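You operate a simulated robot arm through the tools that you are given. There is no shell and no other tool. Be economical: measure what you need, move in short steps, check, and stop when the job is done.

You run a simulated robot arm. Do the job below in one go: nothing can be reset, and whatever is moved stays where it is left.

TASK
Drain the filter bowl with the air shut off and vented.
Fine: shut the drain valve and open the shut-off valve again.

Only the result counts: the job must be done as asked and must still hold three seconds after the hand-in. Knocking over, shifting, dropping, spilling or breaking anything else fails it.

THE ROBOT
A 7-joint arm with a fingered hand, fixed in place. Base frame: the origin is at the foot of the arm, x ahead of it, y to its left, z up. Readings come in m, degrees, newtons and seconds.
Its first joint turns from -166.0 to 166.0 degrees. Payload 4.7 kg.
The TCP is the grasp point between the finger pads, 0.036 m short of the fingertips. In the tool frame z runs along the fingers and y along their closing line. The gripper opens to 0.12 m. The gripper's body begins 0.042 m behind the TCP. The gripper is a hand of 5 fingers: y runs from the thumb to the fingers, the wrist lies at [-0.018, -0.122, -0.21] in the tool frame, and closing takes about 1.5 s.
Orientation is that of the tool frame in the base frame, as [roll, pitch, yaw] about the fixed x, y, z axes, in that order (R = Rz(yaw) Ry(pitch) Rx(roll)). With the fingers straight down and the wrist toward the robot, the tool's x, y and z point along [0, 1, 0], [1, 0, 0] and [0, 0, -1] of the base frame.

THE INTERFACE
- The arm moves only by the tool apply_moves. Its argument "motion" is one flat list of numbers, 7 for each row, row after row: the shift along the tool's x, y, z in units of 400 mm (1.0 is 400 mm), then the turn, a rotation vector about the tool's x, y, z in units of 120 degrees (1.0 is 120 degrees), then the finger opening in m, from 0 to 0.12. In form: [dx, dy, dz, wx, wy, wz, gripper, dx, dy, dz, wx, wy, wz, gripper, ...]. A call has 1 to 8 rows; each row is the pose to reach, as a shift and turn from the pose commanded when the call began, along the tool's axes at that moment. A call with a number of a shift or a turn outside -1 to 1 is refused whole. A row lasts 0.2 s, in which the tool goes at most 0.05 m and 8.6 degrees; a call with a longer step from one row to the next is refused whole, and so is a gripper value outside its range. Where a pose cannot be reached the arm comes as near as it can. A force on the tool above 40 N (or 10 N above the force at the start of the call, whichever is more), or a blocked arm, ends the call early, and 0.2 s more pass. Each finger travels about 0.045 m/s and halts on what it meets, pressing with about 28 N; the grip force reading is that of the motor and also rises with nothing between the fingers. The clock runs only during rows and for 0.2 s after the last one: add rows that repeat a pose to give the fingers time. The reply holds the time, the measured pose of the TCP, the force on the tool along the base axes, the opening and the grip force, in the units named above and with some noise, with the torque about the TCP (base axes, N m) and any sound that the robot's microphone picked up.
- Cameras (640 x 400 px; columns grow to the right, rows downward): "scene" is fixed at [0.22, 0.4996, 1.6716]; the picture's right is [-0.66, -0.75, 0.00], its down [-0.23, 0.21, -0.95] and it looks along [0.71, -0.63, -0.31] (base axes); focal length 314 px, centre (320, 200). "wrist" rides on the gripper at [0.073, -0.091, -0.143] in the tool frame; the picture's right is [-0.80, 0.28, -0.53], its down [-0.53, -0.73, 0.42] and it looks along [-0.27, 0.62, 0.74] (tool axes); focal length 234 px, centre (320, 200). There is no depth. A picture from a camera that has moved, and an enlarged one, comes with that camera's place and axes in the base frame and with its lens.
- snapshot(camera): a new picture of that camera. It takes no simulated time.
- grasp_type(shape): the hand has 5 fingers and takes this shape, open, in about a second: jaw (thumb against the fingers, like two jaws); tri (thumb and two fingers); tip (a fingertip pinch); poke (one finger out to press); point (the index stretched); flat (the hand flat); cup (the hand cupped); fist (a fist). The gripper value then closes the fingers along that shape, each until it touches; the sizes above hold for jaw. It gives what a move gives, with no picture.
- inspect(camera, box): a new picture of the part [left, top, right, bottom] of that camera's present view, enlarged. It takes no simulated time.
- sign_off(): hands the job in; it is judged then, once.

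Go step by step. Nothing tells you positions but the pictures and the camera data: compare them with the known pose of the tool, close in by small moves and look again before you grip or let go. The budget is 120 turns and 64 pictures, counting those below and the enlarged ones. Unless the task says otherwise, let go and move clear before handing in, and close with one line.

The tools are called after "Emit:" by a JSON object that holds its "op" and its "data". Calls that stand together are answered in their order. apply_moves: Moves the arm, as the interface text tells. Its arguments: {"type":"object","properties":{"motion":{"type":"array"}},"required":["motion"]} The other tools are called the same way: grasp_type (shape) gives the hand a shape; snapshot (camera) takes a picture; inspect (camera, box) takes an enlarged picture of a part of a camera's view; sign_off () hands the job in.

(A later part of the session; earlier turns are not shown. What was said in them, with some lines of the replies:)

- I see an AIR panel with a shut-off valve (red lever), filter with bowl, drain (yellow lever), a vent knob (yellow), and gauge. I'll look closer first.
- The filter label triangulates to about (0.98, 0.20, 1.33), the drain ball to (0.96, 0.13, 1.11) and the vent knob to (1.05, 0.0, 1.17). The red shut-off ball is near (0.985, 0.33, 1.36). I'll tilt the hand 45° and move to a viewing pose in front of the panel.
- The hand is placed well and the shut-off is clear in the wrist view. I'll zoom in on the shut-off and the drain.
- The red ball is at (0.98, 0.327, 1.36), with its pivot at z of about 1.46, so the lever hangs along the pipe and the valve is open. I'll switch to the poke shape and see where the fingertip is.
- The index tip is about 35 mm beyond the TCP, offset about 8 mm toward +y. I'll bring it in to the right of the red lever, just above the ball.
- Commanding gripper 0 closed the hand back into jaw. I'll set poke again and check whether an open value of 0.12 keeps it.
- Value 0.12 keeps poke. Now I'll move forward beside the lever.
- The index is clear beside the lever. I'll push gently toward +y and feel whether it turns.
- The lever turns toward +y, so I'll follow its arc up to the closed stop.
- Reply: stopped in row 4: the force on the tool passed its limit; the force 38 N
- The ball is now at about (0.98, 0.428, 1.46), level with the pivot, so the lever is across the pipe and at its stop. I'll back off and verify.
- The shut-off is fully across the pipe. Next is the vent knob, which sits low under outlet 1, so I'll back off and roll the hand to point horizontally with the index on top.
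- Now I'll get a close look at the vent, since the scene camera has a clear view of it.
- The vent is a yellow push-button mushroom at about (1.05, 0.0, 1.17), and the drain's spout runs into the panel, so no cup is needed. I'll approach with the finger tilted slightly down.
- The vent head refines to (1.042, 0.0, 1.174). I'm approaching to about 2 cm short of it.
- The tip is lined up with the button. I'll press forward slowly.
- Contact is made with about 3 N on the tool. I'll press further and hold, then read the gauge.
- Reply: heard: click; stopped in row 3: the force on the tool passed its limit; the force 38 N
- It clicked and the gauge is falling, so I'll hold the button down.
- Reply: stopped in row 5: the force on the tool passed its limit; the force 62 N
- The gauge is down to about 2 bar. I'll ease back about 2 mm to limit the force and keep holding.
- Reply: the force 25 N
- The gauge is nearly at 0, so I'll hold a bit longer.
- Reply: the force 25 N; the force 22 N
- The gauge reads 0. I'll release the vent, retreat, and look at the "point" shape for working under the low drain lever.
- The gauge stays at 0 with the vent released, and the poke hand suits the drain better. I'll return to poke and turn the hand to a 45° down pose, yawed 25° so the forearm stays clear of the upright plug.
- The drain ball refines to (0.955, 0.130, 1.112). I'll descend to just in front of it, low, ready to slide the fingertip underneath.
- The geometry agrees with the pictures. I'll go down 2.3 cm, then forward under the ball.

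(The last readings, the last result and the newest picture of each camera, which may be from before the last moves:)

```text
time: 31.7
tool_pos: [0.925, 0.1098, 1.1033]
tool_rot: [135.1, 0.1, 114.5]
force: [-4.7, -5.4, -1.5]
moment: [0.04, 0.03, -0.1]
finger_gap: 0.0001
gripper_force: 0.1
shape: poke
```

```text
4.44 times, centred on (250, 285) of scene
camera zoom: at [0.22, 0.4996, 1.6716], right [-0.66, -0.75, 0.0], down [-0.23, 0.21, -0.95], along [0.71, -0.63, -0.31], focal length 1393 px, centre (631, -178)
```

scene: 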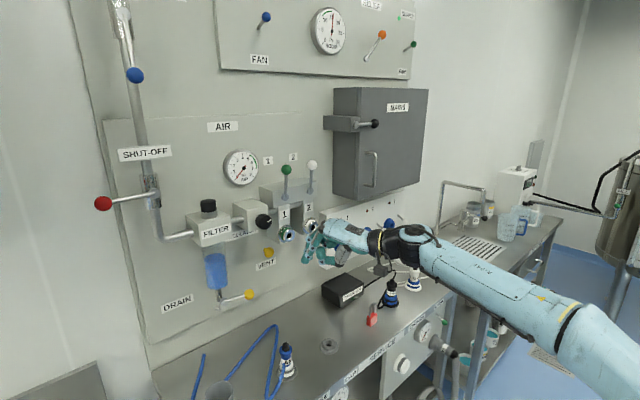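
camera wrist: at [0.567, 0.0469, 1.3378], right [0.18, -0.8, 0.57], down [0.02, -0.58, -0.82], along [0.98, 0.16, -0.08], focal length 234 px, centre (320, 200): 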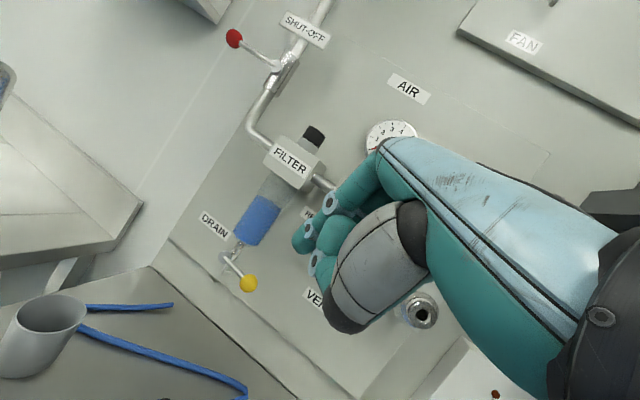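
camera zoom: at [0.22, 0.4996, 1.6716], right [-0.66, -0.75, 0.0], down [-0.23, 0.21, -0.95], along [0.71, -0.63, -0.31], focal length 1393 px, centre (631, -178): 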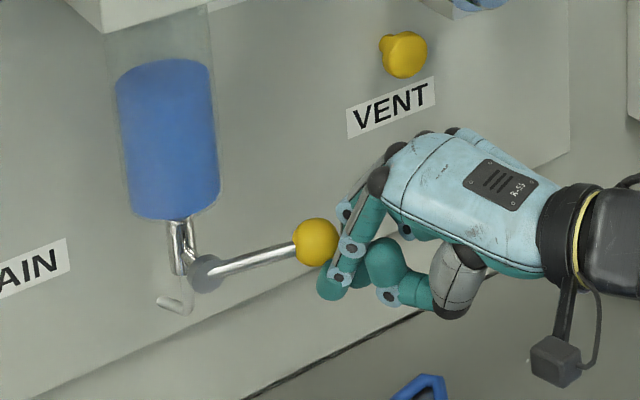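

The finger is against the side of the ball rather than under it. I'll back off, shift left so the index goes under the rod next to the ball, and re-enter.

Emit:
{"op": "apply_moves", "data": {"motion": [0, -0.053, -0.053, 0, 0, 0, 0.12, 0.044, -0.053, -0.053, 0, 0, 0, 0.12, 0.044, 0, 0, 0, 0, 0, 0.12, 0.044, 0.03, 0.03, 0, 0, 0, 0.12, 0.044, 0.055, 0.055, 0, 0, 0, 0.12]}}

Emit:
{"op": "inspect", "data": {"camera": "wrist", "box": [200, 100, 400, 300]}}

Emit:
{"op": "inspect", "data": {"camera": "scene", "box": [190, 240, 310, 330]}}

```text
time: 32.8
tool_pos: [0.9337, 0.1378, 1.1034]
tool_rot: [134.8, 0.1, 114.7]
force: [-33.7, -3.2, -1.4]
moment: [0.04, -0.06, -0.4]
finger_gap: 0.0001
gripper_force: 0.1
shape: poke
stopped in row 5: the force on the tool passed its limit (the readings are from after the stop); the commanded pose is now the measured one
```

```text
2.00 times, centred on (300, 200) of wrist
camera zoom: at [0.7527, 0.1338, 1.1403], right [0.18, -0.8, 0.57], down [0.03, -0.57, -0.82], along [0.98, 0.16, -0.08], focal length 468 px, centre (360, 200)
```

zoom: 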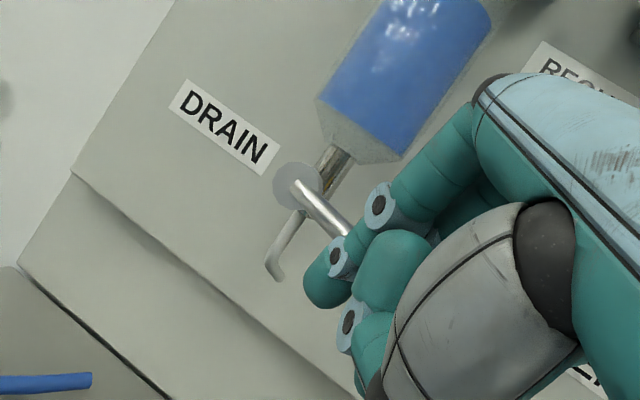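

```text
4.44 times, centred on (250, 285) of scene
camera zoom: at [0.22, 0.4996, 1.6716], right [-0.66, -0.75, 0.0], down [-0.23, 0.21, -0.95], along [0.71, -0.63, -0.31], focal length 1393 px, centre (631, -178)
```

zoom: 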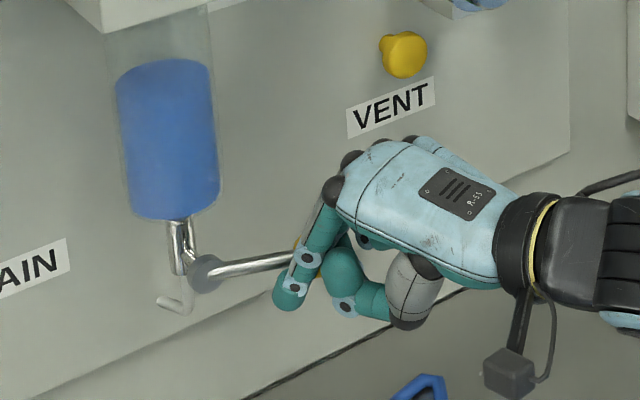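

The fingertip is now below the rod. I'll ease off slightly and lift to see if the lever rises.

Emit:
{"op": "apply_moves", "data": {"motion": [0, 0.003, -0.017, 0, 0, 0, 0.12, 0, 0.013, -0.027, 0, 0, 0, 0.12, 0, 0.031, -0.045, 0, 0, 0, 0.12, 0.005, 0.048, -0.062, 0, 0, 0, 0.12]}}

Emit:
{"op": "inspect", "data": {"camera": "scene", "box": [190, 240, 310, 330]}}

```text
time: 33.8
tool_pos: [0.9321, 0.1377, 1.1353]
tool_rot: [134.9, 0.0, 114.7]
force: [0.3, -0.2, 0.2]
moment: [-0.01, 0.01, 0.0]
finger_gap: 0.0
gripper_force: 0.0
shape: poke
```

```text
4.44 times, centred on (250, 285) of scene
camera zoom: at [0.22, 0.4996, 1.6716], right [-0.66, -0.75, 0.0], down [-0.23, 0.21, -0.95], along [0.71, -0.63, -0.31], focal length 1393 px, centre (631, -178)
```

zoom: 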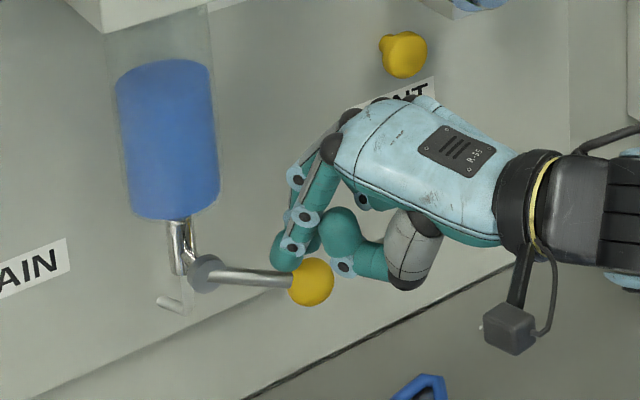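

The lever actually swung down a little; the table's back edge is at about x = 0.90, so the lever is free to swing down in the gap, and that is its opening direction. I'll raise the hand, steepen it to about 65°, and push down from above.

Emit:
{"op": "apply_moves", "data": {"motion": [-0.01, 0.03, -0.036, 0, 0, 0, 0.12, -0.02, 0.06, -0.072, 0.056, 0, 0, 0.12, -0.03, 0.0875, -0.107, 0.111, 0, 0, 0.12, -0.03, 0.0875, -0.107, 0.1667, 0, 0, 0.12]}}

Emit:
{"op": "inspect", "data": {"camera": "scene", "box": [190, 220, 310, 330]}}

Emit:
{"op": "snapshot", "data": {"camera": "wrist"}}

```text
time: 34.8
tool_pos: [0.9316, 0.1243, 1.1903]
tool_rot: [154.9, 0.1, 114.5]
force: [-0.4, -0.9, 0.6]
moment: [0.0, 0.02, 0.05]
finger_gap: 0.0
gripper_force: 0.2
shape: poke
```

```text
3.64 times, centred on (250, 275) of scene
camera zoom: at [0.22, 0.4996, 1.6716], right [-0.66, -0.75, 0.0], down [-0.23, 0.21, -0.95], along [0.71, -0.63, -0.31], focal length 1140 px, centre (574, -73)
```

zoom: 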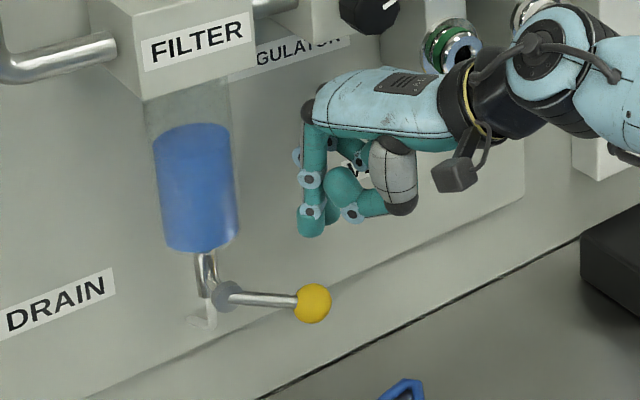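

```text
17 pictures are left
camera wrist: at [0.7713, 0.1298, 1.2805], right [0.36, -0.72, 0.59], down [-0.22, -0.69, -0.69], along [0.91, 0.12, -0.41], focal length 234 px, centre (320, 200)
```

wrist: 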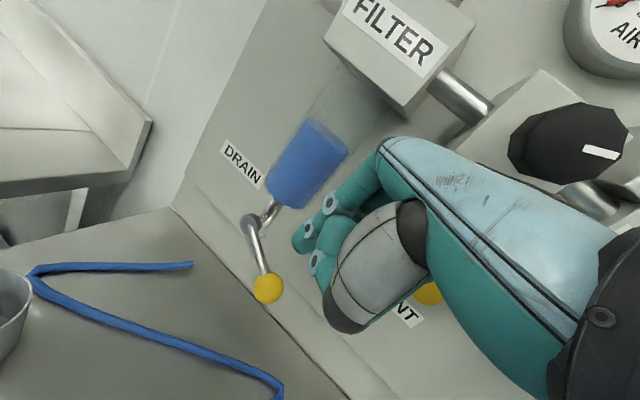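

The ball is now at (0.956, 0.135, 1.085), about 20° down, and the pivot is at about (0.973, 0.198, 1.11). I'll push down along the arc from above.

Emit:
{"op": "apply_moves", "data": {"motion": [-0.005, 0.01, 0.074, 0, 0, 0, 0.12, -0.011, 0.02, 0.148, 0, 0, 0, 0.12, -0.007, -0.006, 0.21, 0, 0, 0, 0.12, 0.005, -0.014, 0.24, 0, 0, 0, 0.12, 0.023, -0.018, 0.268, 0, 0, 0, 0.12, 0.048, -0.017, 0.2935, 0, 0, 0, 0.12, 0.075, -0.011, 0.31, 0, 0, 0, 0.12, 0.093, -0.005, 0.3185, 0, 0, 0, 0.12]}}

Emit:
{"op": "inspect", "data": {"camera": "scene", "box": [190, 230, 310, 340]}}

```text
time: 36.7
tool_pos: [0.9674, 0.1734, 1.0752]
tool_rot: [154.4, 0.5, 114.0]
force: [14.3, -40.6, -0.4]
moment: [0.98, -1.1, -0.67]
finger_gap: 0.0001
gripper_force: 0.1
shape: poke
stopped in row 8: the force on the tool passed its limit (the readings are from after the stop); the commanded pose is now the measured one
```

```text
3.64 times, centred on (250, 285) of scene
camera zoom: at [0.22, 0.4996, 1.6716], right [-0.66, -0.75, 0.0], down [-0.23, 0.21, -0.95], along [0.71, -0.63, -0.31], focal length 1140 px, centre (574, -109)
```

zoom: 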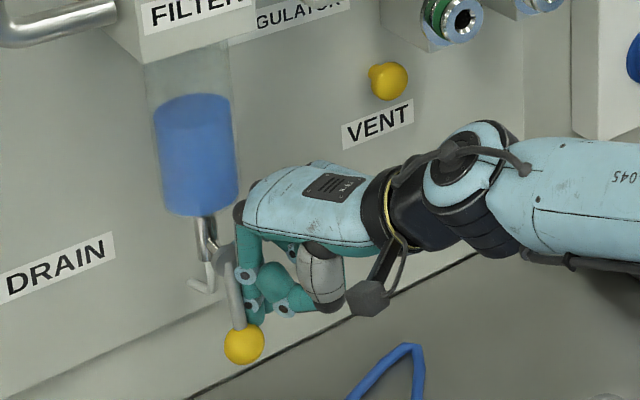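

The lever is vertical, so the drain is open, and the level has begun to fall. I'll back off slightly and wait for it to empty.

Emit:
{"op": "apply_moves", "data": {"motion": [-0.03, 0, 0, 0, 0, 0, 0.12, -0.06, 0, 0, 0, 0, 0, 0.12, -0.06, 0, 0, 0, 0, 0, 0.12, -0.06, 0, 0, 0, 0, 0, 0.12, -0.06, 0, 0, 0, 0, 0, 0.12, -0.06, 0, 0, 0, 0, 0, 0.12, -0.06, 0, 0, 0, 0, 0, 0.12, -0.06, 0, 0, 0, 0, 0, 0.12]}}

Emit:
{"op": "apply_moves", "data": {"motion": [0, 0, 0, 0, 0, 0, 0.12, 0, 0, 0, 0, 0, 0, 0.12, 0, 0, 0, 0, 0, 0, 0.12, 0, 0, 0, 0, 0, 0, 0.12, 0, 0, 0, 0, 0, 0, 0.12, 0, 0, 0, 0, 0, 0, 0.12, 0, 0, 0, 0, 0, 0, 0.12, 0, 0, 0, 0, 0, 0, 0.12]}}

Emit:
{"op": "inspect", "data": {"camera": "scene", "box": [190, 150, 310, 340]}}

```text
time: 38.5
tool_pos: [0.975, 0.1566, 1.0741]
tool_rot: [154.7, 0.3, 114.3]
force: [-0.3, 0.6, 0.3]
moment: [0.01, -0.04, 0.03]
finger_gap: 0.0003
gripper_force: 0.1
shape: poke
```

```text
time: 40.3
tool_pos: [0.9741, 0.1575, 1.0737]
tool_rot: [154.7, 0.3, 114.4]
force: [0.3, 0.4, -0.6]
moment: [0.0, 0.0, -0.05]
finger_gap: 0.0
gripper_force: 0.1
shape: poke
```

```text
2.11 times, centred on (250, 245) of scene
camera zoom: at [0.22, 0.4996, 1.6716], right [-0.66, -0.75, 0.0], down [-0.23, 0.21, -0.95], along [0.71, -0.63, -0.31], focal length 660 px, centre (467, 105)
```

zoom: 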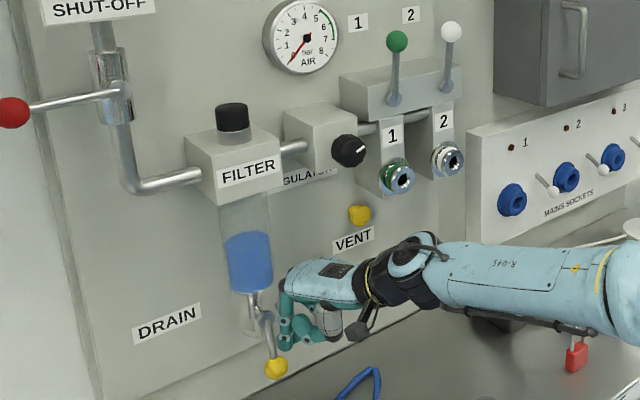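

The bowl is draining. Cross-checking the cup and plug also shows the bench here is well below the lever (about z = 0.93), so there is room underneath. While it drains I'll retreat and roll the hand index-up, to work from the lever's left side for closing.

Emit:
{"op": "apply_moves", "data": {"motion": [0, -0.07, -0.06, 0, 0, 0, 0.12, 0, -0.12, -0.15, 0, 0, 0, 0.12, 0, -0.155, -0.25, 0, 0, 0, 0.12, 0, -0.185, -0.36, 0, 0, 0, 0.12, 0, -0.215, -0.47, 0, 0, 0, 0.12, 0, -0.246, -0.583, 0, 0, 0, 0.12]}}

Emit:
{"op": "apply_moves", "data": {"motion": [0.058, 0.017, 0.008, -0.02516, 0.00842, 0.06236, 0.12, 0.116, 0.035, 0.016, -0.0503, 0.01684, 0.1247, 0.12, 0.174, 0.052, 0.024, -0.0755, 0.02526, 0.1871, 0.12, 0.232, 0.07, 0.033, -0.1006, 0.0337, 0.2494, 0.12, 0.29, 0.087, 0.041, -0.1258, 0.0421, 0.3118, 0.12, 0.348, 0.105, 0.049, -0.151, 0.0505, 0.3742, 0.12, 0.406, 0.122, 0.057, -0.1761, 0.0589, 0.4365, 0.12]}}

Emit:
{"op": "apply_moves", "data": {"motion": [0, 0, 0, -0.02516, 0.00842, 0.06236, 0.12, 0, 0, 0, -0.0503, 0.01684, 0.1247, 0.12, 0, 0, 0, -0.0755, 0.02526, 0.1871, 0.12, 0, 0, 0, -0.1006, 0.0337, 0.2494, 0.12, 0, 0, 0, -0.1258, 0.0421, 0.3118, 0.12, 0, 0, 0, -0.151, 0.0505, 0.3742, 0.12, 0, 0, 0, -0.1761, 0.0589, 0.4365, 0.12]}}

Emit:
{"op": "snapshot", "data": {"camera": "scene"}}

```text
time: 41.7
tool_pos: [0.8035, 0.0813, 1.2409]
tool_rot: [154.9, 0.3, 114.4]
force: [1.3, -0.2, -2.1]
moment: [0.01, 0.05, 0.04]
finger_gap: 0.0001
gripper_force: 0.1
shape: poke
```

```text
time: 43.3
tool_pos: [0.7889, 0.2487, 1.2614]
tool_rot: [138.4, -29.4, 76.0]
force: [-4.0, -0.5, -9.7]
moment: [0.4, -0.57, -0.14]
finger_gap: 0.0
gripper_force: 0.1
shape: poke
out of reach, approached as far as the arm can: row 3, 4, 5, 6
```

```text
time: 44.9
tool_pos: [0.7846, 0.2523, 1.2431]
tool_rot: [179.7, -60.4, -0.4]
force: [-0.6, 0.2, 0.8]
moment: [0.03, 0.06, 0.0]
finger_gap: 0.0002
gripper_force: 0.1
shape: poke
```

```text
14 pictures are left
```

scene: 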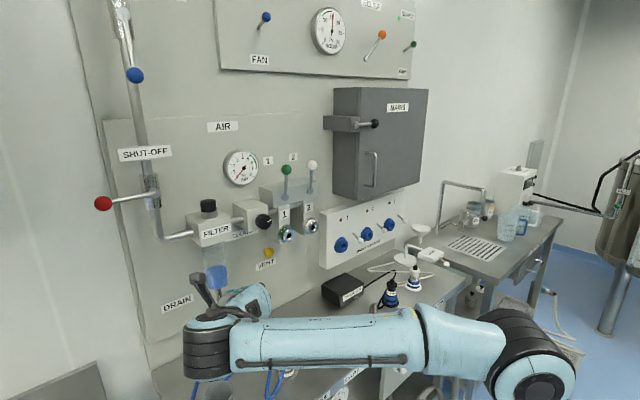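

There's still some liquid left and everything is in place. I'll move the index to the left of the hanging drain lever while it drains.

Emit:
{"op": "apply_moves", "data": {"motion": [-0.032, -0.001, 0.092, 0, 0, 0, 0.12, -0.065, -0.003, 0.185, 0, 0, 0, 0.12, -0.097, -0.004, 0.277, 0, 0, 0, 0.12, -0.13, -0.006, 0.37, 0, 0, 0, 0.12, -0.162, -0.007, 0.462, 0, 0, 0, 0.12, -0.194, -0.008, 0.554, 0, 0, 0, 0.12]}}

Emit:
{"op": "apply_moves", "data": {"motion": [0, 0, 0, 0, 0, 0, 0.12, 0, 0, 0, 0, 0, 0, 0.12, 0, 0, 0, 0, 0, 0, 0.12, 0, 0, 0, 0, 0, 0, 0.12, 0, 0, 0, 0, 0, 0, 0.12, 0, 0, 0, 0, 0, 0, 0.12, 0, 0, 0, 0, 0, 0, 0.12, 0, 0, 0, 0, 0, 0, 0.12]}}

Emit:
{"op": "snapshot", "data": {"camera": "wrist"}}

Emit:
{"op": "inspect", "data": {"camera": "scene", "box": [150, 220, 310, 380]}}

```text
time: 46.3
tool_pos: [0.9391, 0.2515, 1.0678]
tool_rot: [179.8, -60.5, -0.3]
force: [-0.8, 0.6, 0.6]
moment: [0.01, 0.08, 0.03]
finger_gap: 0.0
gripper_force: 0.0
shape: poke
```

```text
time: 48.1
tool_pos: [0.9392, 0.2524, 1.066]
tool_rot: [179.6, -60.5, -0.2]
force: [1.1, -0.7, -0.8]
moment: [0.01, -0.01, -0.01]
finger_gap: 0.0
gripper_force: 0.0
shape: poke
```

```text
13 pictures are left
camera wrist: at [0.852, 0.344, 1.1993], right [-0.86, -0.27, -0.44], down [0.11, 0.73, -0.67], along [0.5, -0.63, -0.59], focal length 234 px, centre (320, 200)
```

wrist: 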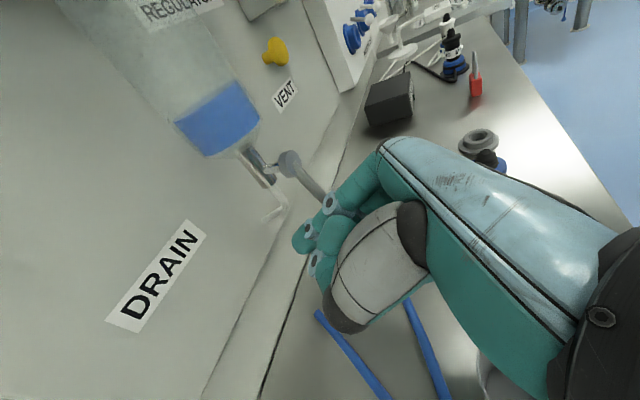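

```text
2.50 times, centred on (230, 300) of scene
camera zoom: at [0.22, 0.4996, 1.6716], right [-0.66, -0.75, 0.0], down [-0.23, 0.21, -0.95], along [0.71, -0.63, -0.31], focal length 784 px, centre (545, -50)
```

zoom: 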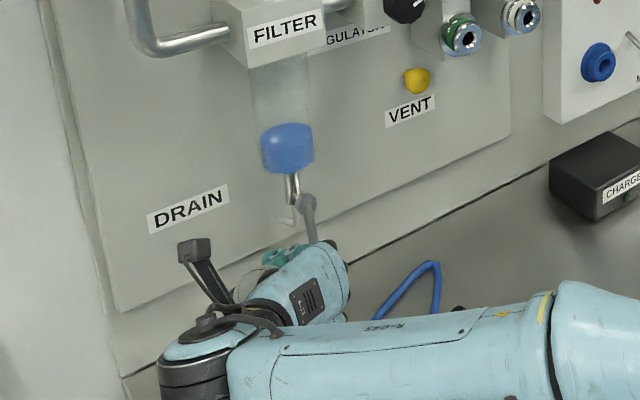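

About a third is left, so I'll keep waiting.

Emit:
{"op": "apply_moves", "data": {"motion": [0, 0, 0, 0, 0, 0, 0.12, 0, 0, 0, 0, 0, 0, 0.12, 0, 0, 0, 0, 0, 0, 0.12, 0, 0, 0, 0, 0, 0, 0.12, 0, 0, 0, 0, 0, 0, 0.12, 0, 0, 0, 0, 0, 0, 0.12, 0, 0, 0, 0, 0, 0, 0.12, 0, 0, 0, 0, 0, 0, 0.12]}}

Emit:
{"op": "apply_moves", "data": {"motion": [0, 0, 0, 0, 0, 0, 0.12, 0, 0, 0, 0, 0, 0, 0.12, 0, 0, 0, 0, 0, 0, 0.12, 0, 0, 0, 0, 0, 0, 0.12, 0, 0, 0, 0, 0, 0, 0.12, 0, 0, 0, 0, 0, 0, 0.12, 0, 0, 0, 0, 0, 0, 0.12, 0, 0, 0, 0, 0, 0, 0.12]}}

Emit:
{"op": "apply_moves", "data": {"motion": [0, 0, 0, 0, 0, 0, 0.12, 0, 0, 0, 0, 0, 0, 0.12, 0, 0, 0, 0, 0, 0, 0.12, 0, 0, 0, 0, 0, 0, 0.12, 0, 0, 0, 0, 0, 0, 0.12, 0, 0, 0, 0, 0, 0, 0.12, 0, 0, 0, 0, 0, 0, 0.12, 0, 0, 0, 0, 0, 0, 0.12]}}

Emit:
{"op": "apply_moves", "data": {"motion": [0, 0, 0, 0, 0, 0, 0.12, 0, 0, 0, 0, 0, 0, 0.12, 0, 0, 0, 0, 0, 0, 0.12, 0, 0, 0, 0, 0, 0, 0.12, 0, 0, 0, 0, 0, 0, 0.12, 0, 0, 0, 0, 0, 0, 0.12, 0, 0, 0, 0, 0, 0, 0.12, 0, 0, 0, 0, 0, 0, 0.12]}}

Emit:
{"op": "apply_moves", "data": {"motion": [0, 0, 0, 0, 0, 0, 0.12, 0, 0, 0, 0, 0, 0, 0.12, 0, 0, 0, 0, 0, 0, 0.12, 0, 0, 0, 0, 0, 0, 0.12, 0, 0, 0, 0, 0, 0, 0.12, 0, 0, 0, 0, 0, 0, 0.12, 0, 0, 0, 0, 0, 0, 0.12, 0, 0, 0, 0, 0, 0, 0.12]}}

Emit:
{"op": "inspect", "data": {"camera": "scene", "box": [180, 210, 280, 310]}}

```text
time: 49.9
tool_pos: [0.9392, 0.2524, 1.0653]
tool_rot: [179.6, -60.5, -0.3]
force: [0.3, -0.6, 0.1]
moment: [-0.04, -0.01, 0.03]
finger_gap: 0.0
gripper_force: 0.0
shape: poke
```

```text
time: 51.7
tool_pos: [0.9402, 0.2513, 1.0656]
tool_rot: [179.6, -60.4, -0.3]
force: [-0.7, 0.4, 0.2]
moment: [0.01, -0.03, 0.01]
finger_gap: 0.0
gripper_force: 0.0
shape: poke
```

```text
time: 53.5
tool_pos: [0.9397, 0.2522, 1.0662]
tool_rot: [179.5, -60.3, -0.2]
force: [0.3, 0.0, 0.4]
moment: [0.02, 0.02, 0.02]
finger_gap: 0.0001
gripper_force: 0.1
shape: poke
```

```text
time: 55.3
tool_pos: [0.9396, 0.2525, 1.067]
tool_rot: [179.4, -60.4, 0.0]
force: [0.5, -0.3, 0.5]
moment: [0.0, 0.01, -0.01]
finger_gap: 0.0001
gripper_force: 0.0
shape: poke
```

```text
time: 57.1
tool_pos: [0.9398, 0.2516, 1.0668]
tool_rot: [179.5, -60.4, -0.3]
force: [-0.5, 0.2, 0.3]
moment: [0.01, -0.02, 0.0]
finger_gap: 0.0
gripper_force: 0.2
shape: poke
```

```text
4.00 times, centred on (230, 260) of scene
camera zoom: at [0.22, 0.4996, 1.6716], right [-0.66, -0.75, 0.0], down [-0.23, 0.21, -0.95], along [0.71, -0.63, -0.31], focal length 1254 px, centre (680, -40)
```

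zoom: 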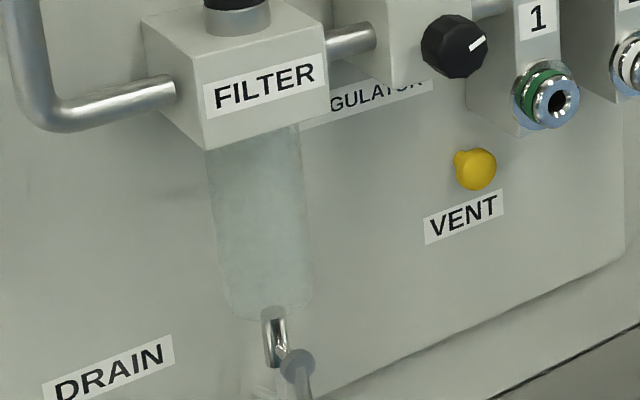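

The bowl is empty. Now I'll close the drain by sweeping the lever from below back up to its horizontal stop.

Emit:
{"op": "apply_moves", "data": {"motion": [-0.015, 0.1, 0.009, 0, 0, 0, 0.12, -0.0195, 0.1335, 0.011, 0, 0, 0, 0.12, -0.015, 0.1675, 0.009, 0, 0, 0, 0.12, -0.004, 0.199, 0.0025, 0, 0, 0, 0.12, 0.013, 0.225, -0.0075, 0, 0, 0, 0.12, 0.036, 0.247, -0.021, 0, 0, 0, 0.12, 0.063, 0.26, -0.036, 0, 0, 0, 0.12, 0.082, 0.26, -0.0475, 0, 0, 0, 0.12]}}

Emit:
{"op": "inspect", "data": {"camera": "scene", "box": [170, 230, 310, 350]}}

```text
time: 58.9
tool_pos: [0.9374, 0.1495, 1.1031]
tool_rot: [179.5, -60.4, -0.1]
force: [-10.9, 12.5, -8.2]
moment: [-0.1, 0.09, 0.13]
finger_gap: 0.0001
gripper_force: 0.0
shape: poke
```

```text
3.33 times, centred on (240, 290) of scene
camera zoom: at [0.22, 0.4996, 1.6716], right [-0.66, -0.75, 0.0], down [-0.23, 0.21, -0.95], along [0.71, -0.63, -0.31], focal length 1045 px, centre (587, -100)
```

zoom: 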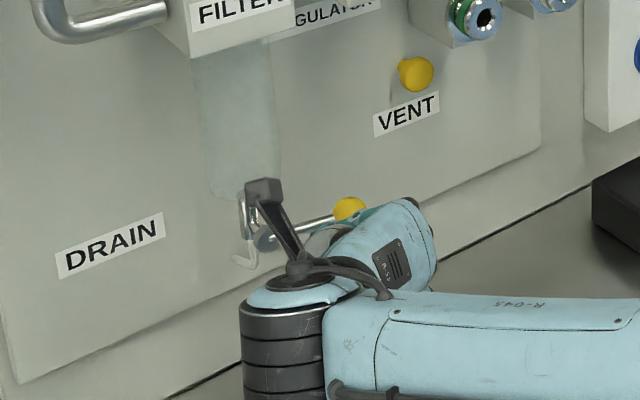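

The ball is back at its original place. I'll push up a few more millimetres to seat it at the stop.

Emit:
{"op": "apply_moves", "data": {"motion": [0.009, 0, -0.005, 0, 0, 0, 0.12, 0.018, 0, -0.01, 0, 0, 0, 0.12]}}

```text
time: 59.5
tool_pos: [0.9375, 0.1498, 1.1032]
tool_rot: [179.2, -59.5, 0.2]
force: [-14.3, 13.5, -4.2]
moment: [-0.18, 0.07, 0.2]
finger_gap: 0.0001
gripper_force: 0.0
shape: poke
stopped in row 2: the force on the tool passed its limit (the readings are from after the stop); the commanded pose is now the measured one
```

The lever is at its stop. I'll withdraw down and back, then up.

Emit:
{"op": "apply_moves", "data": {"motion": [-0.043, 0, 0.025, 0, 0, 0, 0.12, -0.093, 0, -0.062, 0, 0, 0, 0.12, -0.143, 0, -0.148, 0, 0, 0, 0.12, -0.144, 0, -0.249, 0, 0, 0, 0.12, -0.0885, -0.05, -0.353, 0, 0, 0, 0.12, -0.01, -0.075, -0.442, 0, 0, 0, 0.12, 0.0815, -0.1, -0.509, 0, 0, 0, 0.12]}}

Emit:
{"op": "snapshot", "data": {"camera": "scene"}}

```text
refused: row 5 steps farther than a row can; nothing moved
```

```text
9 pictures are left
```

scene: 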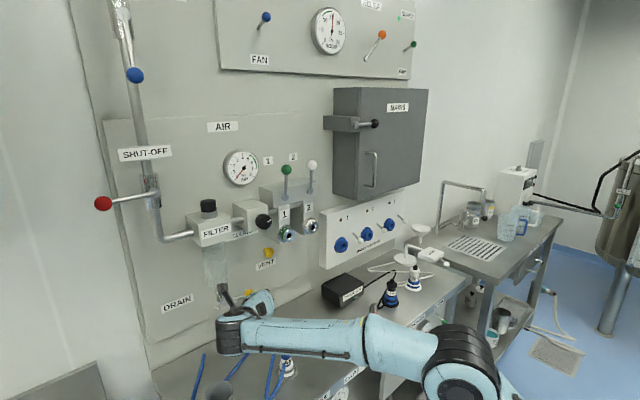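

Emit:
{"op": "apply_moves", "data": {"motion": [-0.043, 0, 0.025, 0, 0, 0, 0.12, -0.093, 0, -0.062, 0, 0, 0, 0.12, -0.143, 0, -0.148, 0, 0, 0, 0.12, -0.144, 0, -0.249, 0, 0, 0, 0.12, -0.0885, -0.03, -0.34, 0, 0, 0, 0.12, -0.01, -0.06, -0.42, 0, 0, 0, 0.12, 0.07, -0.08, -0.5, 0, 0, 0, 0.12]}}

Emit:
{"op": "inspect", "data": {"camera": "scene", "box": [170, 220, 310, 340]}}

```text
time: 61.1
tool_pos: [0.7807, 0.1826, 1.2275]
tool_rot: [179.1, -59.6, 0.2]
force: [-0.1, 0.0, -0.2]
moment: [-0.05, 0.01, -0.06]
finger_gap: 0.0
gripper_force: 0.0
shape: poke
```

```text
3.33 times, centred on (240, 280) of scene
camera zoom: at [0.22, 0.4996, 1.6716], right [-0.66, -0.75, 0.0], down [-0.23, 0.21, -0.95], along [0.71, -0.63, -0.31], focal length 1045 px, centre (587, -67)
```

zoom: 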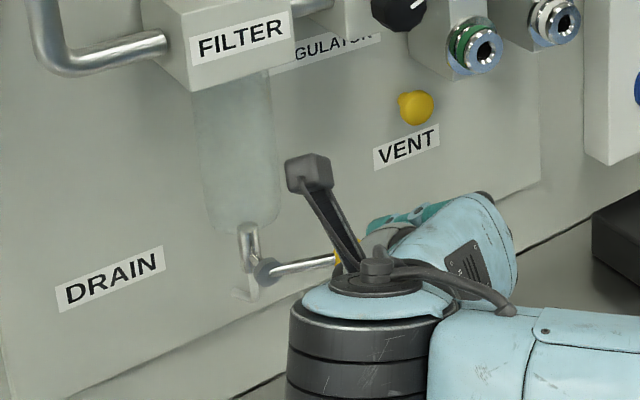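

The bowl is empty and the gauge reads 0, but the drain ball is partly hidden by the wrist post. I'll rise clear and roll the hand back so I can check it and then face the index side down toward the shut-off lever.

Emit:
{"op": "apply_moves", "data": {"motion": [0.033, 0, -0.037, 0, 0, -0.068, 0.12, 0.065, 0, -0.074, 0, 0, -0.136, 0.12, 0.098, 0, -0.111, 0, 0, -0.204, 0.12, 0.131, 0, -0.148, 0, 0, -0.272, 0.12, 0.164, 0, -0.185, 0, 0, -0.34, 0.12, 0.197, 0, -0.222, 0, 0, -0.408, 0.12, 0.23, 0, -0.259, 0, 0, -0.476, 0.12, 0.262, 0, -0.296, 0, 0, -0.544, 0.12]}}

Emit:
{"op": "apply_moves", "data": {"motion": [0, 0, 0, 0, 0, -0.068, 0.12, 0, 0, 0, 0, 0, -0.136, 0.12, 0, 0, 0, 0, 0, -0.206, 0.12]}}

Emit:
{"op": "inspect", "data": {"camera": "scene", "box": [170, 200, 310, 340]}}

```text
time: 62.9
tool_pos: [0.7302, 0.1827, 1.3799]
tool_rot: [122.6, -20.6, 76.4]
force: [0.7, 0.4, 0.3]
moment: [-0.01, -0.03, -0.07]
finger_gap: 0.0
gripper_force: 0.1
shape: poke
```

```text
time: 63.7
tool_pos: [0.7303, 0.1844, 1.3787]
tool_rot: [120.3, 0.5, 89.4]
force: [0.3, -0.1, 0.5]
moment: [-0.03, 0.02, -0.02]
finger_gap: 0.0001
gripper_force: 0.0
shape: poke
```

```text
2.86 times, centred on (240, 270) of scene
camera zoom: at [0.22, 0.4996, 1.6716], right [-0.66, -0.75, 0.0], down [-0.23, 0.21, -0.95], along [0.71, -0.63, -0.31], focal length 896 px, centre (549, 0)
```

zoom: 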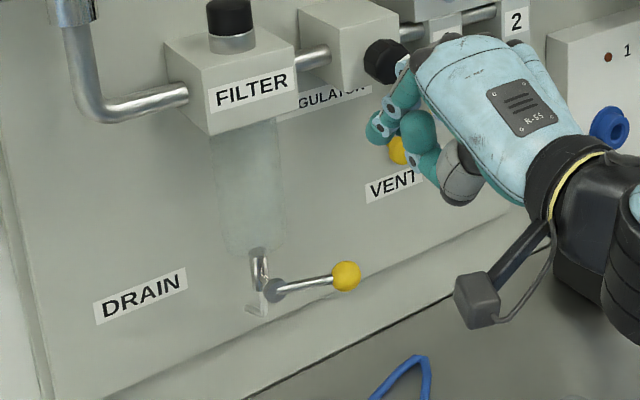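

The ball sits about 5° below its original closed position; my withdrawal dragged it slightly. I'll lift it again from below and this time pull out along the finger axis.

Emit:
{"op": "apply_moves", "data": {"motion": [-0.026, -0.052, 0.08, 0.021, 0, 0, 0.12, -0.0525, -0.1035, 0.161, 0.042, 0, 0, 0.12, -0.079, -0.155, 0.241, 0.0625, 0, 0, 0.12, -0.105, -0.207, 0.321, 0.083, 0, 0, 0.12, -0.131, -0.259, 0.402, 0.104, 0, 0, 0.12, -0.1575, -0.3105, 0.482, 0.125, 0, 0, 0.12]}}

Emit:
{"op": "apply_moves", "data": {"motion": [0, 0, 0.09, 0, 0, 0, 0.12, 0, 0, 0.18, 0, 0, 0, 0.12, 0, 0, 0.27, 0, 0, 0, 0.12, 0, 0, 0.35, 0, 0, 0, 0.12]}}

```text
time: 65.1
tool_pos: [0.8337, 0.119, 1.1747]
tool_rot: [135.3, 0.4, 89.4]
force: [-0.8, 0.7, 0.9]
moment: [0.02, 0.03, 0.01]
finger_gap: 0.0
gripper_force: 0.0
shape: poke
```

```text
time: 66.1
tool_pos: [0.9311, 0.1154, 1.076]
tool_rot: [135.3, 0.4, 89.2]
force: [0.1, -0.5, 1.2]
moment: [-0.01, 0.04, 0.03]
finger_gap: 0.0002
gripper_force: 0.0
shape: poke
```

No contact yet, so the finger is under the ball. I'll lift slowly until the stop.

Emit:
{"op": "apply_moves", "data": {"motion": [0.02, 0.011, -0.011, 0, 0, 0, 0.12, 0.02, 0.022, -0.022, 0, 0, 0, 0.12, 0.02, 0.032, -0.032, 0, 0, 0, 0.12, 0.02, 0.042, -0.042, 0, 0, 0, 0.12, 0.02, 0.052, -0.052, 0, 0, 0, 0.12, 0.02, 0.062, -0.062, 0, 0, 0, 0.12]}}

Emit:
{"op": "inspect", "data": {"camera": "scene", "box": [200, 250, 300, 330]}}

```text
time: 66.9
tool_pos: [0.9307, 0.1197, 1.0883]
tool_rot: [135.7, 0.4, 88.8]
force: [-10.5, -39.4, -3.6]
moment: [0.86, -0.17, -0.76]
finger_gap: 0.0
gripper_force: 0.0
shape: poke
stopped in row 3: the force on the tool passed its limit (the readings are from after the stop); the commanded pose is now the measured one
```

```text
5.00 times, centred on (250, 290) of scene
camera zoom: at [0.22, 0.4996, 1.6716], right [-0.66, -0.75, 0.0], down [-0.23, 0.21, -0.95], along [0.71, -0.63, -0.31], focal length 1568 px, centre (670, -250)
```

zoom: 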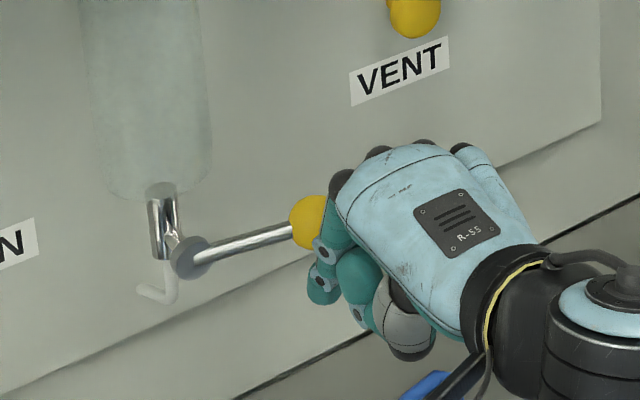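

The ball is back at its exact original pixel height and the rod slope matches too, so it's closed. I'll release sideways and pull out along the finger axis, then check.

Emit:
{"op": "apply_moves", "data": {"motion": [-0.03, 0, 0, 0, 0, 0, 0.12, -0.07, 0, 0, 0, 0, 0, 0.12, -0.09, 0, -0.1, 0, 0, 0, 0.12, -0.09, 0, -0.2, 0, 0, 0, 0.12, -0.09, 0, -0.3, 0, 0, 0, 0.12, -0.09, 0, -0.41, 0, 0, 0, 0.12, -0.09, 0, -0.52, 0, 0, 0, 0.12]}}

Emit:
{"op": "inspect", "data": {"camera": "scene", "box": [190, 220, 310, 340]}}

```text
time: 68.5
tool_pos: [0.7848, 0.0941, 1.236]
tool_rot: [135.6, 0.6, 89.2]
force: [0.8, -0.4, -1.1]
moment: [0.0, -0.04, 0.02]
finger_gap: 0.0
gripper_force: 0.2
shape: poke
```

```text
3.33 times, centred on (250, 280) of scene
camera zoom: at [0.22, 0.4996, 1.6716], right [-0.66, -0.75, 0.0], down [-0.23, 0.21, -0.95], along [0.71, -0.63, -0.31], focal length 1045 px, centre (553, -67)
```

zoom: 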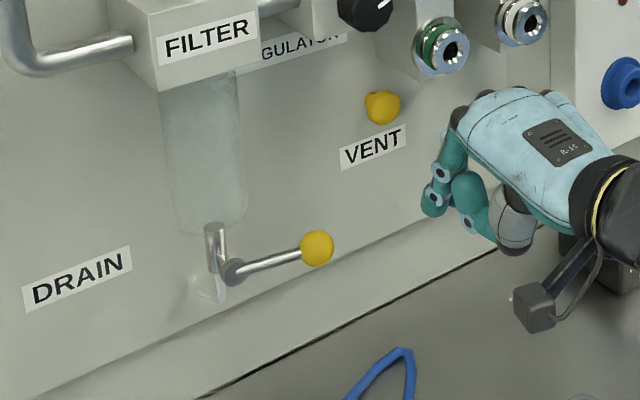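

The drain is exactly back at closed. Next is the shut-off: I'll move up in front of it while rolling the hand so the index side faces down-right.

Emit:
{"op": "apply_moves", "data": {"motion": [0.058, 0.048, -0.068, -0.01404, -0.02433, -0.05873, 0.12, 0.116, 0.097, -0.136, -0.0281, -0.0487, -0.1175, 0.12, 0.174, 0.145, -0.205, -0.0421, -0.073, -0.1762, 0.12, 0.232, 0.194, -0.273, -0.0562, -0.0973, -0.2349, 0.12, 0.29, 0.242, -0.341, -0.0702, -0.1217, -0.2937, 0.12, 0.349, 0.29, -0.41, -0.0842, -0.146, -0.3524, 0.12, 0.407, 0.339, -0.478, -0.0983, -0.1703, -0.4111, 0.12, 0.465, 0.387, -0.546, -0.1123, -0.1946, -0.4699, 0.12]}}

Emit:
{"op": "apply_moves", "data": {"motion": [0, 0, 0, -0.01404, -0.02433, -0.05873, 0.12, 0, 0, 0, -0.0281, -0.0487, -0.1175, 0.12, 0, 0, 0, -0.0421, -0.073, -0.1762, 0.12, 0, 0, 0, -0.0562, -0.0973, -0.2349, 0.12, 0, 0, 0, -0.0702, -0.1217, -0.2937, 0.12, 0, 0, 0, -0.0842, -0.146, -0.3524, 0.12, 0, 0, 0, -0.0983, -0.1703, -0.4111, 0.12, 0, 0, 0, -0.1123, -0.1946, -0.4699, 0.12]}}

```text
time: 70.3
tool_pos: [0.7477, 0.2824, 1.4991]
tool_rot: [135.4, 57.8, 115.5]
force: [0.3, -0.8, -0.4]
moment: [0.02, -0.01, -0.02]
finger_gap: 0.0
gripper_force: 0.1
shape: poke
```

```text
time: 72.1
tool_pos: [0.7457, 0.2819, 1.5001]
tool_rot: [-91.0, 59.3, -91.5]
force: [0.2, -0.2, -0.8]
moment: [0.01, 0.0, 0.01]
finger_gap: 0.0001
gripper_force: 0.0
shape: poke
```

That orientation was reached. I'll approach to hover with the index just above the horizontal shut-off lever.

Emit:
{"op": "apply_moves", "data": {"motion": [-0.044, 0.061, 0.06, 0, 0, 0, 0.12, -0.088, 0.122, 0.12, 0, 0, 0, 0.12, -0.132, 0.183, 0.2, 0, 0, 0, 0.12, -0.1755, 0.244, 0.28, 0, 0, 0, 0.12, -0.1755, 0.244, 0.38, 0, 0, 0, 0.12, -0.1755, 0.244, 0.46, 0, 0, 0, 0.12, -0.1755, 0.244, 0.523, 0, 0, 0, 0.12]}}

Emit:
{"op": "snapshot", "data": {"camera": "wrist"}}

```text
time: 73.7
tool_pos: [0.9311, 0.3931, 1.4972]
tool_rot: [-90.9, 59.5, -91.5]
force: [-0.3, -0.6, 0.4]
moment: [-0.01, 0.06, -0.01]
finger_gap: 0.0
gripper_force: 0.0
shape: poke
out of reach, approached as far as the arm can: row 6, 7
```

```text
4 pictures are left
camera wrist: at [0.7858, 0.2787, 1.4819], right [-0.51, 0.66, 0.56], down [0.43, -0.37, 0.83], along [0.75, 0.66, -0.09], focal length 234 px, centre (320, 200)
```

wrist: 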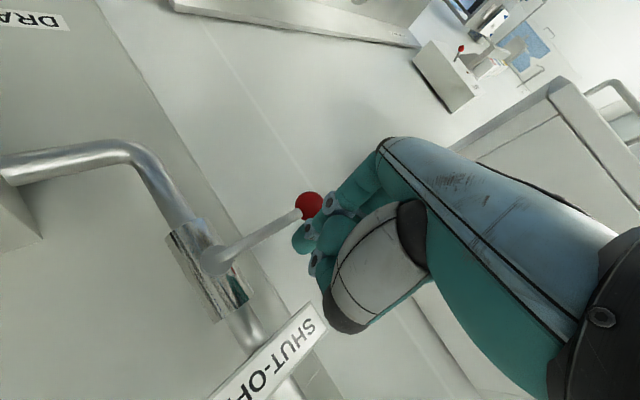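

The tool is at the edge of its reach here, with x stuck at 0.931. Rolling 30° back lowers the wrist and gains reach, so I'll do that while backed off slightly.

Emit:
{"op": "apply_moves", "data": {"motion": [0, 0, -0.08, 0, 0, 0, 0.12, 0, 0, -0.1, 0, 0, 0.0625, 0.12, 0, 0, -0.1, 0, 0, 0.125, 0.12, 0, 0, -0.1, 0, 0, 0.1875, 0.12, 0, 0, -0.1, 0, 0, 0.25, 0.12]}}

Emit:
{"op": "apply_moves", "data": {"motion": [0, 0, 0, 0, -0.04, 0, 0.12, 0, 0, 0, 0, -0.083, 0, 0.12]}}

```text
time: 74.9
tool_pos: [0.8911, 0.394, 1.4973]
tool_rot: [-144.0, 89.3, -144.8]
force: [0.1, 0.9, 0.3]
moment: [0.03, 0.02, -0.02]
finger_gap: 0.0
gripper_force: 0.1
shape: poke
```

```text
time: 75.5
tool_pos: [0.8896, 0.3937, 1.4986]
tool_rot: [-3.0, 80.4, -3.7]
force: [0.3, -0.5, 0.2]
moment: [0.02, 0.04, 0.01]
finger_gap: 0.0
gripper_force: 0.0
shape: poke
```

Emit:
{"op": "apply_moves", "data": {"motion": [0.007, 0.026, 0.06, 0, 0, 0, 0.12, 0.014, 0.026, 0.12, 0, 0, 0, 0.12, 0.0214, 0.026, 0.1715, 0, 0, 0, 0.12]}}

Emit:
{"op": "inspect", "data": {"camera": "wrist", "box": [160, 80, 400, 320]}}

```text
time: 76.3
tool_pos: [0.9589, 0.4055, 1.5007]
tool_rot: [-3.3, 80.6, -4.1]
force: [-0.7, 0.9, 0.1]
moment: [0.0, 0.01, 0.02]
finger_gap: 0.0
gripper_force: 0.1
shape: poke
```

```text
1.67 times, centred on (280, 200) of wrist
camera zoom: at [0.8283, 0.3145, 1.4053], right [-0.65, 0.29, 0.7], down [0.32, -0.73, 0.6], along [0.69, 0.62, 0.38], focal length 390 px, centre (387, 200)
```

zoom: 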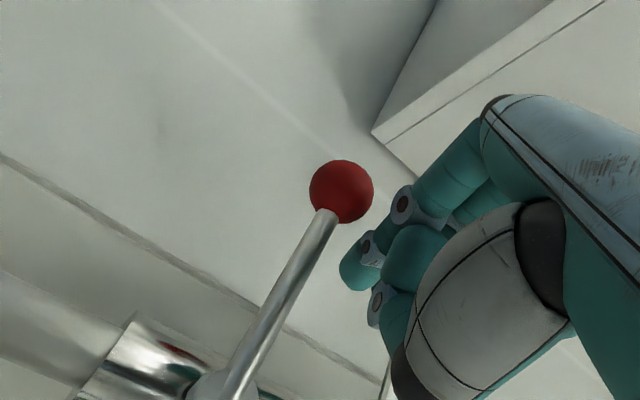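

The index is well placed above the rod. I'll push down along the arc, rolling the hand so the index side keeps facing the lever.

Emit:
{"op": "apply_moves", "data": {"motion": [0.056, -0.014, -0.01, 0, 0, 0, 0.12, 0.1, -0.019, -0.018, 0, 0, 0, 0.12, 0.146, -0.0275, -0.026, 0, 0, -0.0625, 0.12, 0.1865, -0.0475, -0.033, 0, 0, -0.125, 0.12, 0.22, -0.0735, -0.039, 0, 0, -0.1875, 0.12, 0.2455, -0.107, -0.043, 0, 0, -0.25, 0.12, 0.258, -0.149, -0.0455, 0, 0, -0.3125, 0.12, 0.258, -0.174, -0.0455, 0, 0, -0.375, 0.12]}}

Emit:
{"op": "inspect", "data": {"camera": "scene", "box": [70, 120, 270, 260]}}

```text
time: 78.2
tool_pos: [0.9574, 0.342, 1.3953]
tool_rot: [-76.7, 44.0, -81.0]
force: [3.5, 42.8, 9.5]
moment: [0.41, -0.19, 0.91]
finger_gap: 0.0
gripper_force: 0.0
shape: poke
stopped in row 8: the force on the tool passed its limit (the readings are from after the stop); the commanded pose is now the measured one
```

```text
2.86 times, centred on (170, 190) of scene
camera zoom: at [0.22, 0.4996, 1.6716], right [-0.66, -0.75, 0.0], down [-0.23, 0.21, -0.95], along [0.71, -0.63, -0.31], focal length 896 px, centre (749, 229)
```

zoom: 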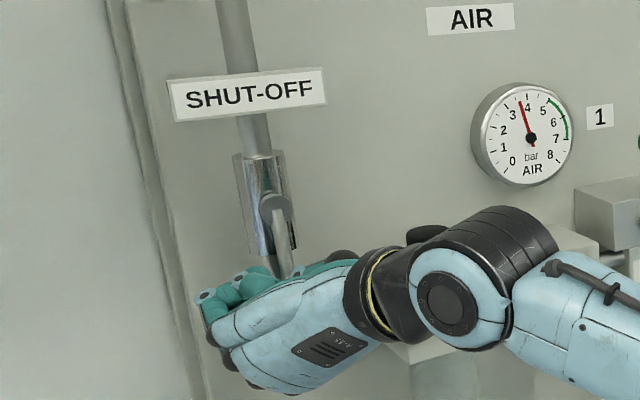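

Force built against the stop, the lever hangs along the pipe again and the pressure is rising. I'll release sideways and withdraw.

Emit:
{"op": "apply_moves", "data": {"motion": [-0.02, 0.02, 0, 0, 0, 0, 0.12, -0.03, 0.03, -0.04, 0, 0, 0, 0.12, -0.03, 0.03, -0.14, 0, 0, 0, 0.12, -0.03, 0.03, -0.24, 0, 0, 0, 0.12, -0.03, 0.03, -0.34, 0, 0, 0, 0.12, 0.01, -0.01, -0.44, 0, 0, 0, 0.12, 0.06, -0.06, -0.52, 0, 0, 0, 0.12]}}

Emit:
{"op": "apply_moves", "data": {"motion": [0.05, -0.05, -0.05, 0, 0, 0, 0.12, 0.11, -0.11, -0.1, 0, 0, 0, 0.12, 0.17, -0.17, -0.12, 0, 0, 0, 0.12, 0.23, -0.23, -0.12, 0, 0, 0, 0.12]}}

Emit:
{"op": "snapshot", "data": {"camera": "scene"}}

```text
time: 79.8
tool_pos: [0.756, 0.3037, 1.3606]
tool_rot: [-77.1, 43.8, -81.6]
force: [0.1, 0.5, -1.5]
moment: [-0.01, -0.08, -0.04]
finger_gap: 0.0001
gripper_force: 0.0
shape: poke
```

```text
time: 80.8
tool_pos: [0.7049, 0.1733, 1.3539]
tool_rot: [-76.9, 43.8, -81.3]
force: [0.6, -0.5, 0.4]
moment: [0.0, -0.02, -0.01]
finger_gap: 0.0004
gripper_force: 0.0
shape: poke
```

```text
1 pictures are left
```

scene: 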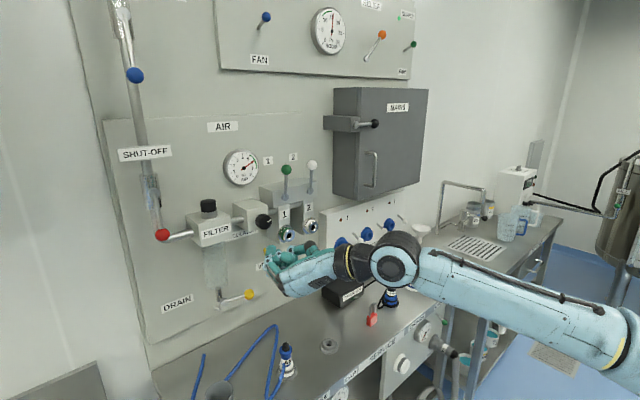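

The shut-off ball is back at its original open position, the gauge is back at about 6 bar, the drain is closed, the bowl is empty and the hand is clear. Handing in.

Emit:
{"op": "sign_off", "data": {}}

```text
The job is handed in.
```

The filter bowl was drained with the air shut off and vented to 0 bar; the drain valve is now shut, the shut-off valve is open again, and the gauge is back at about 6 bar.
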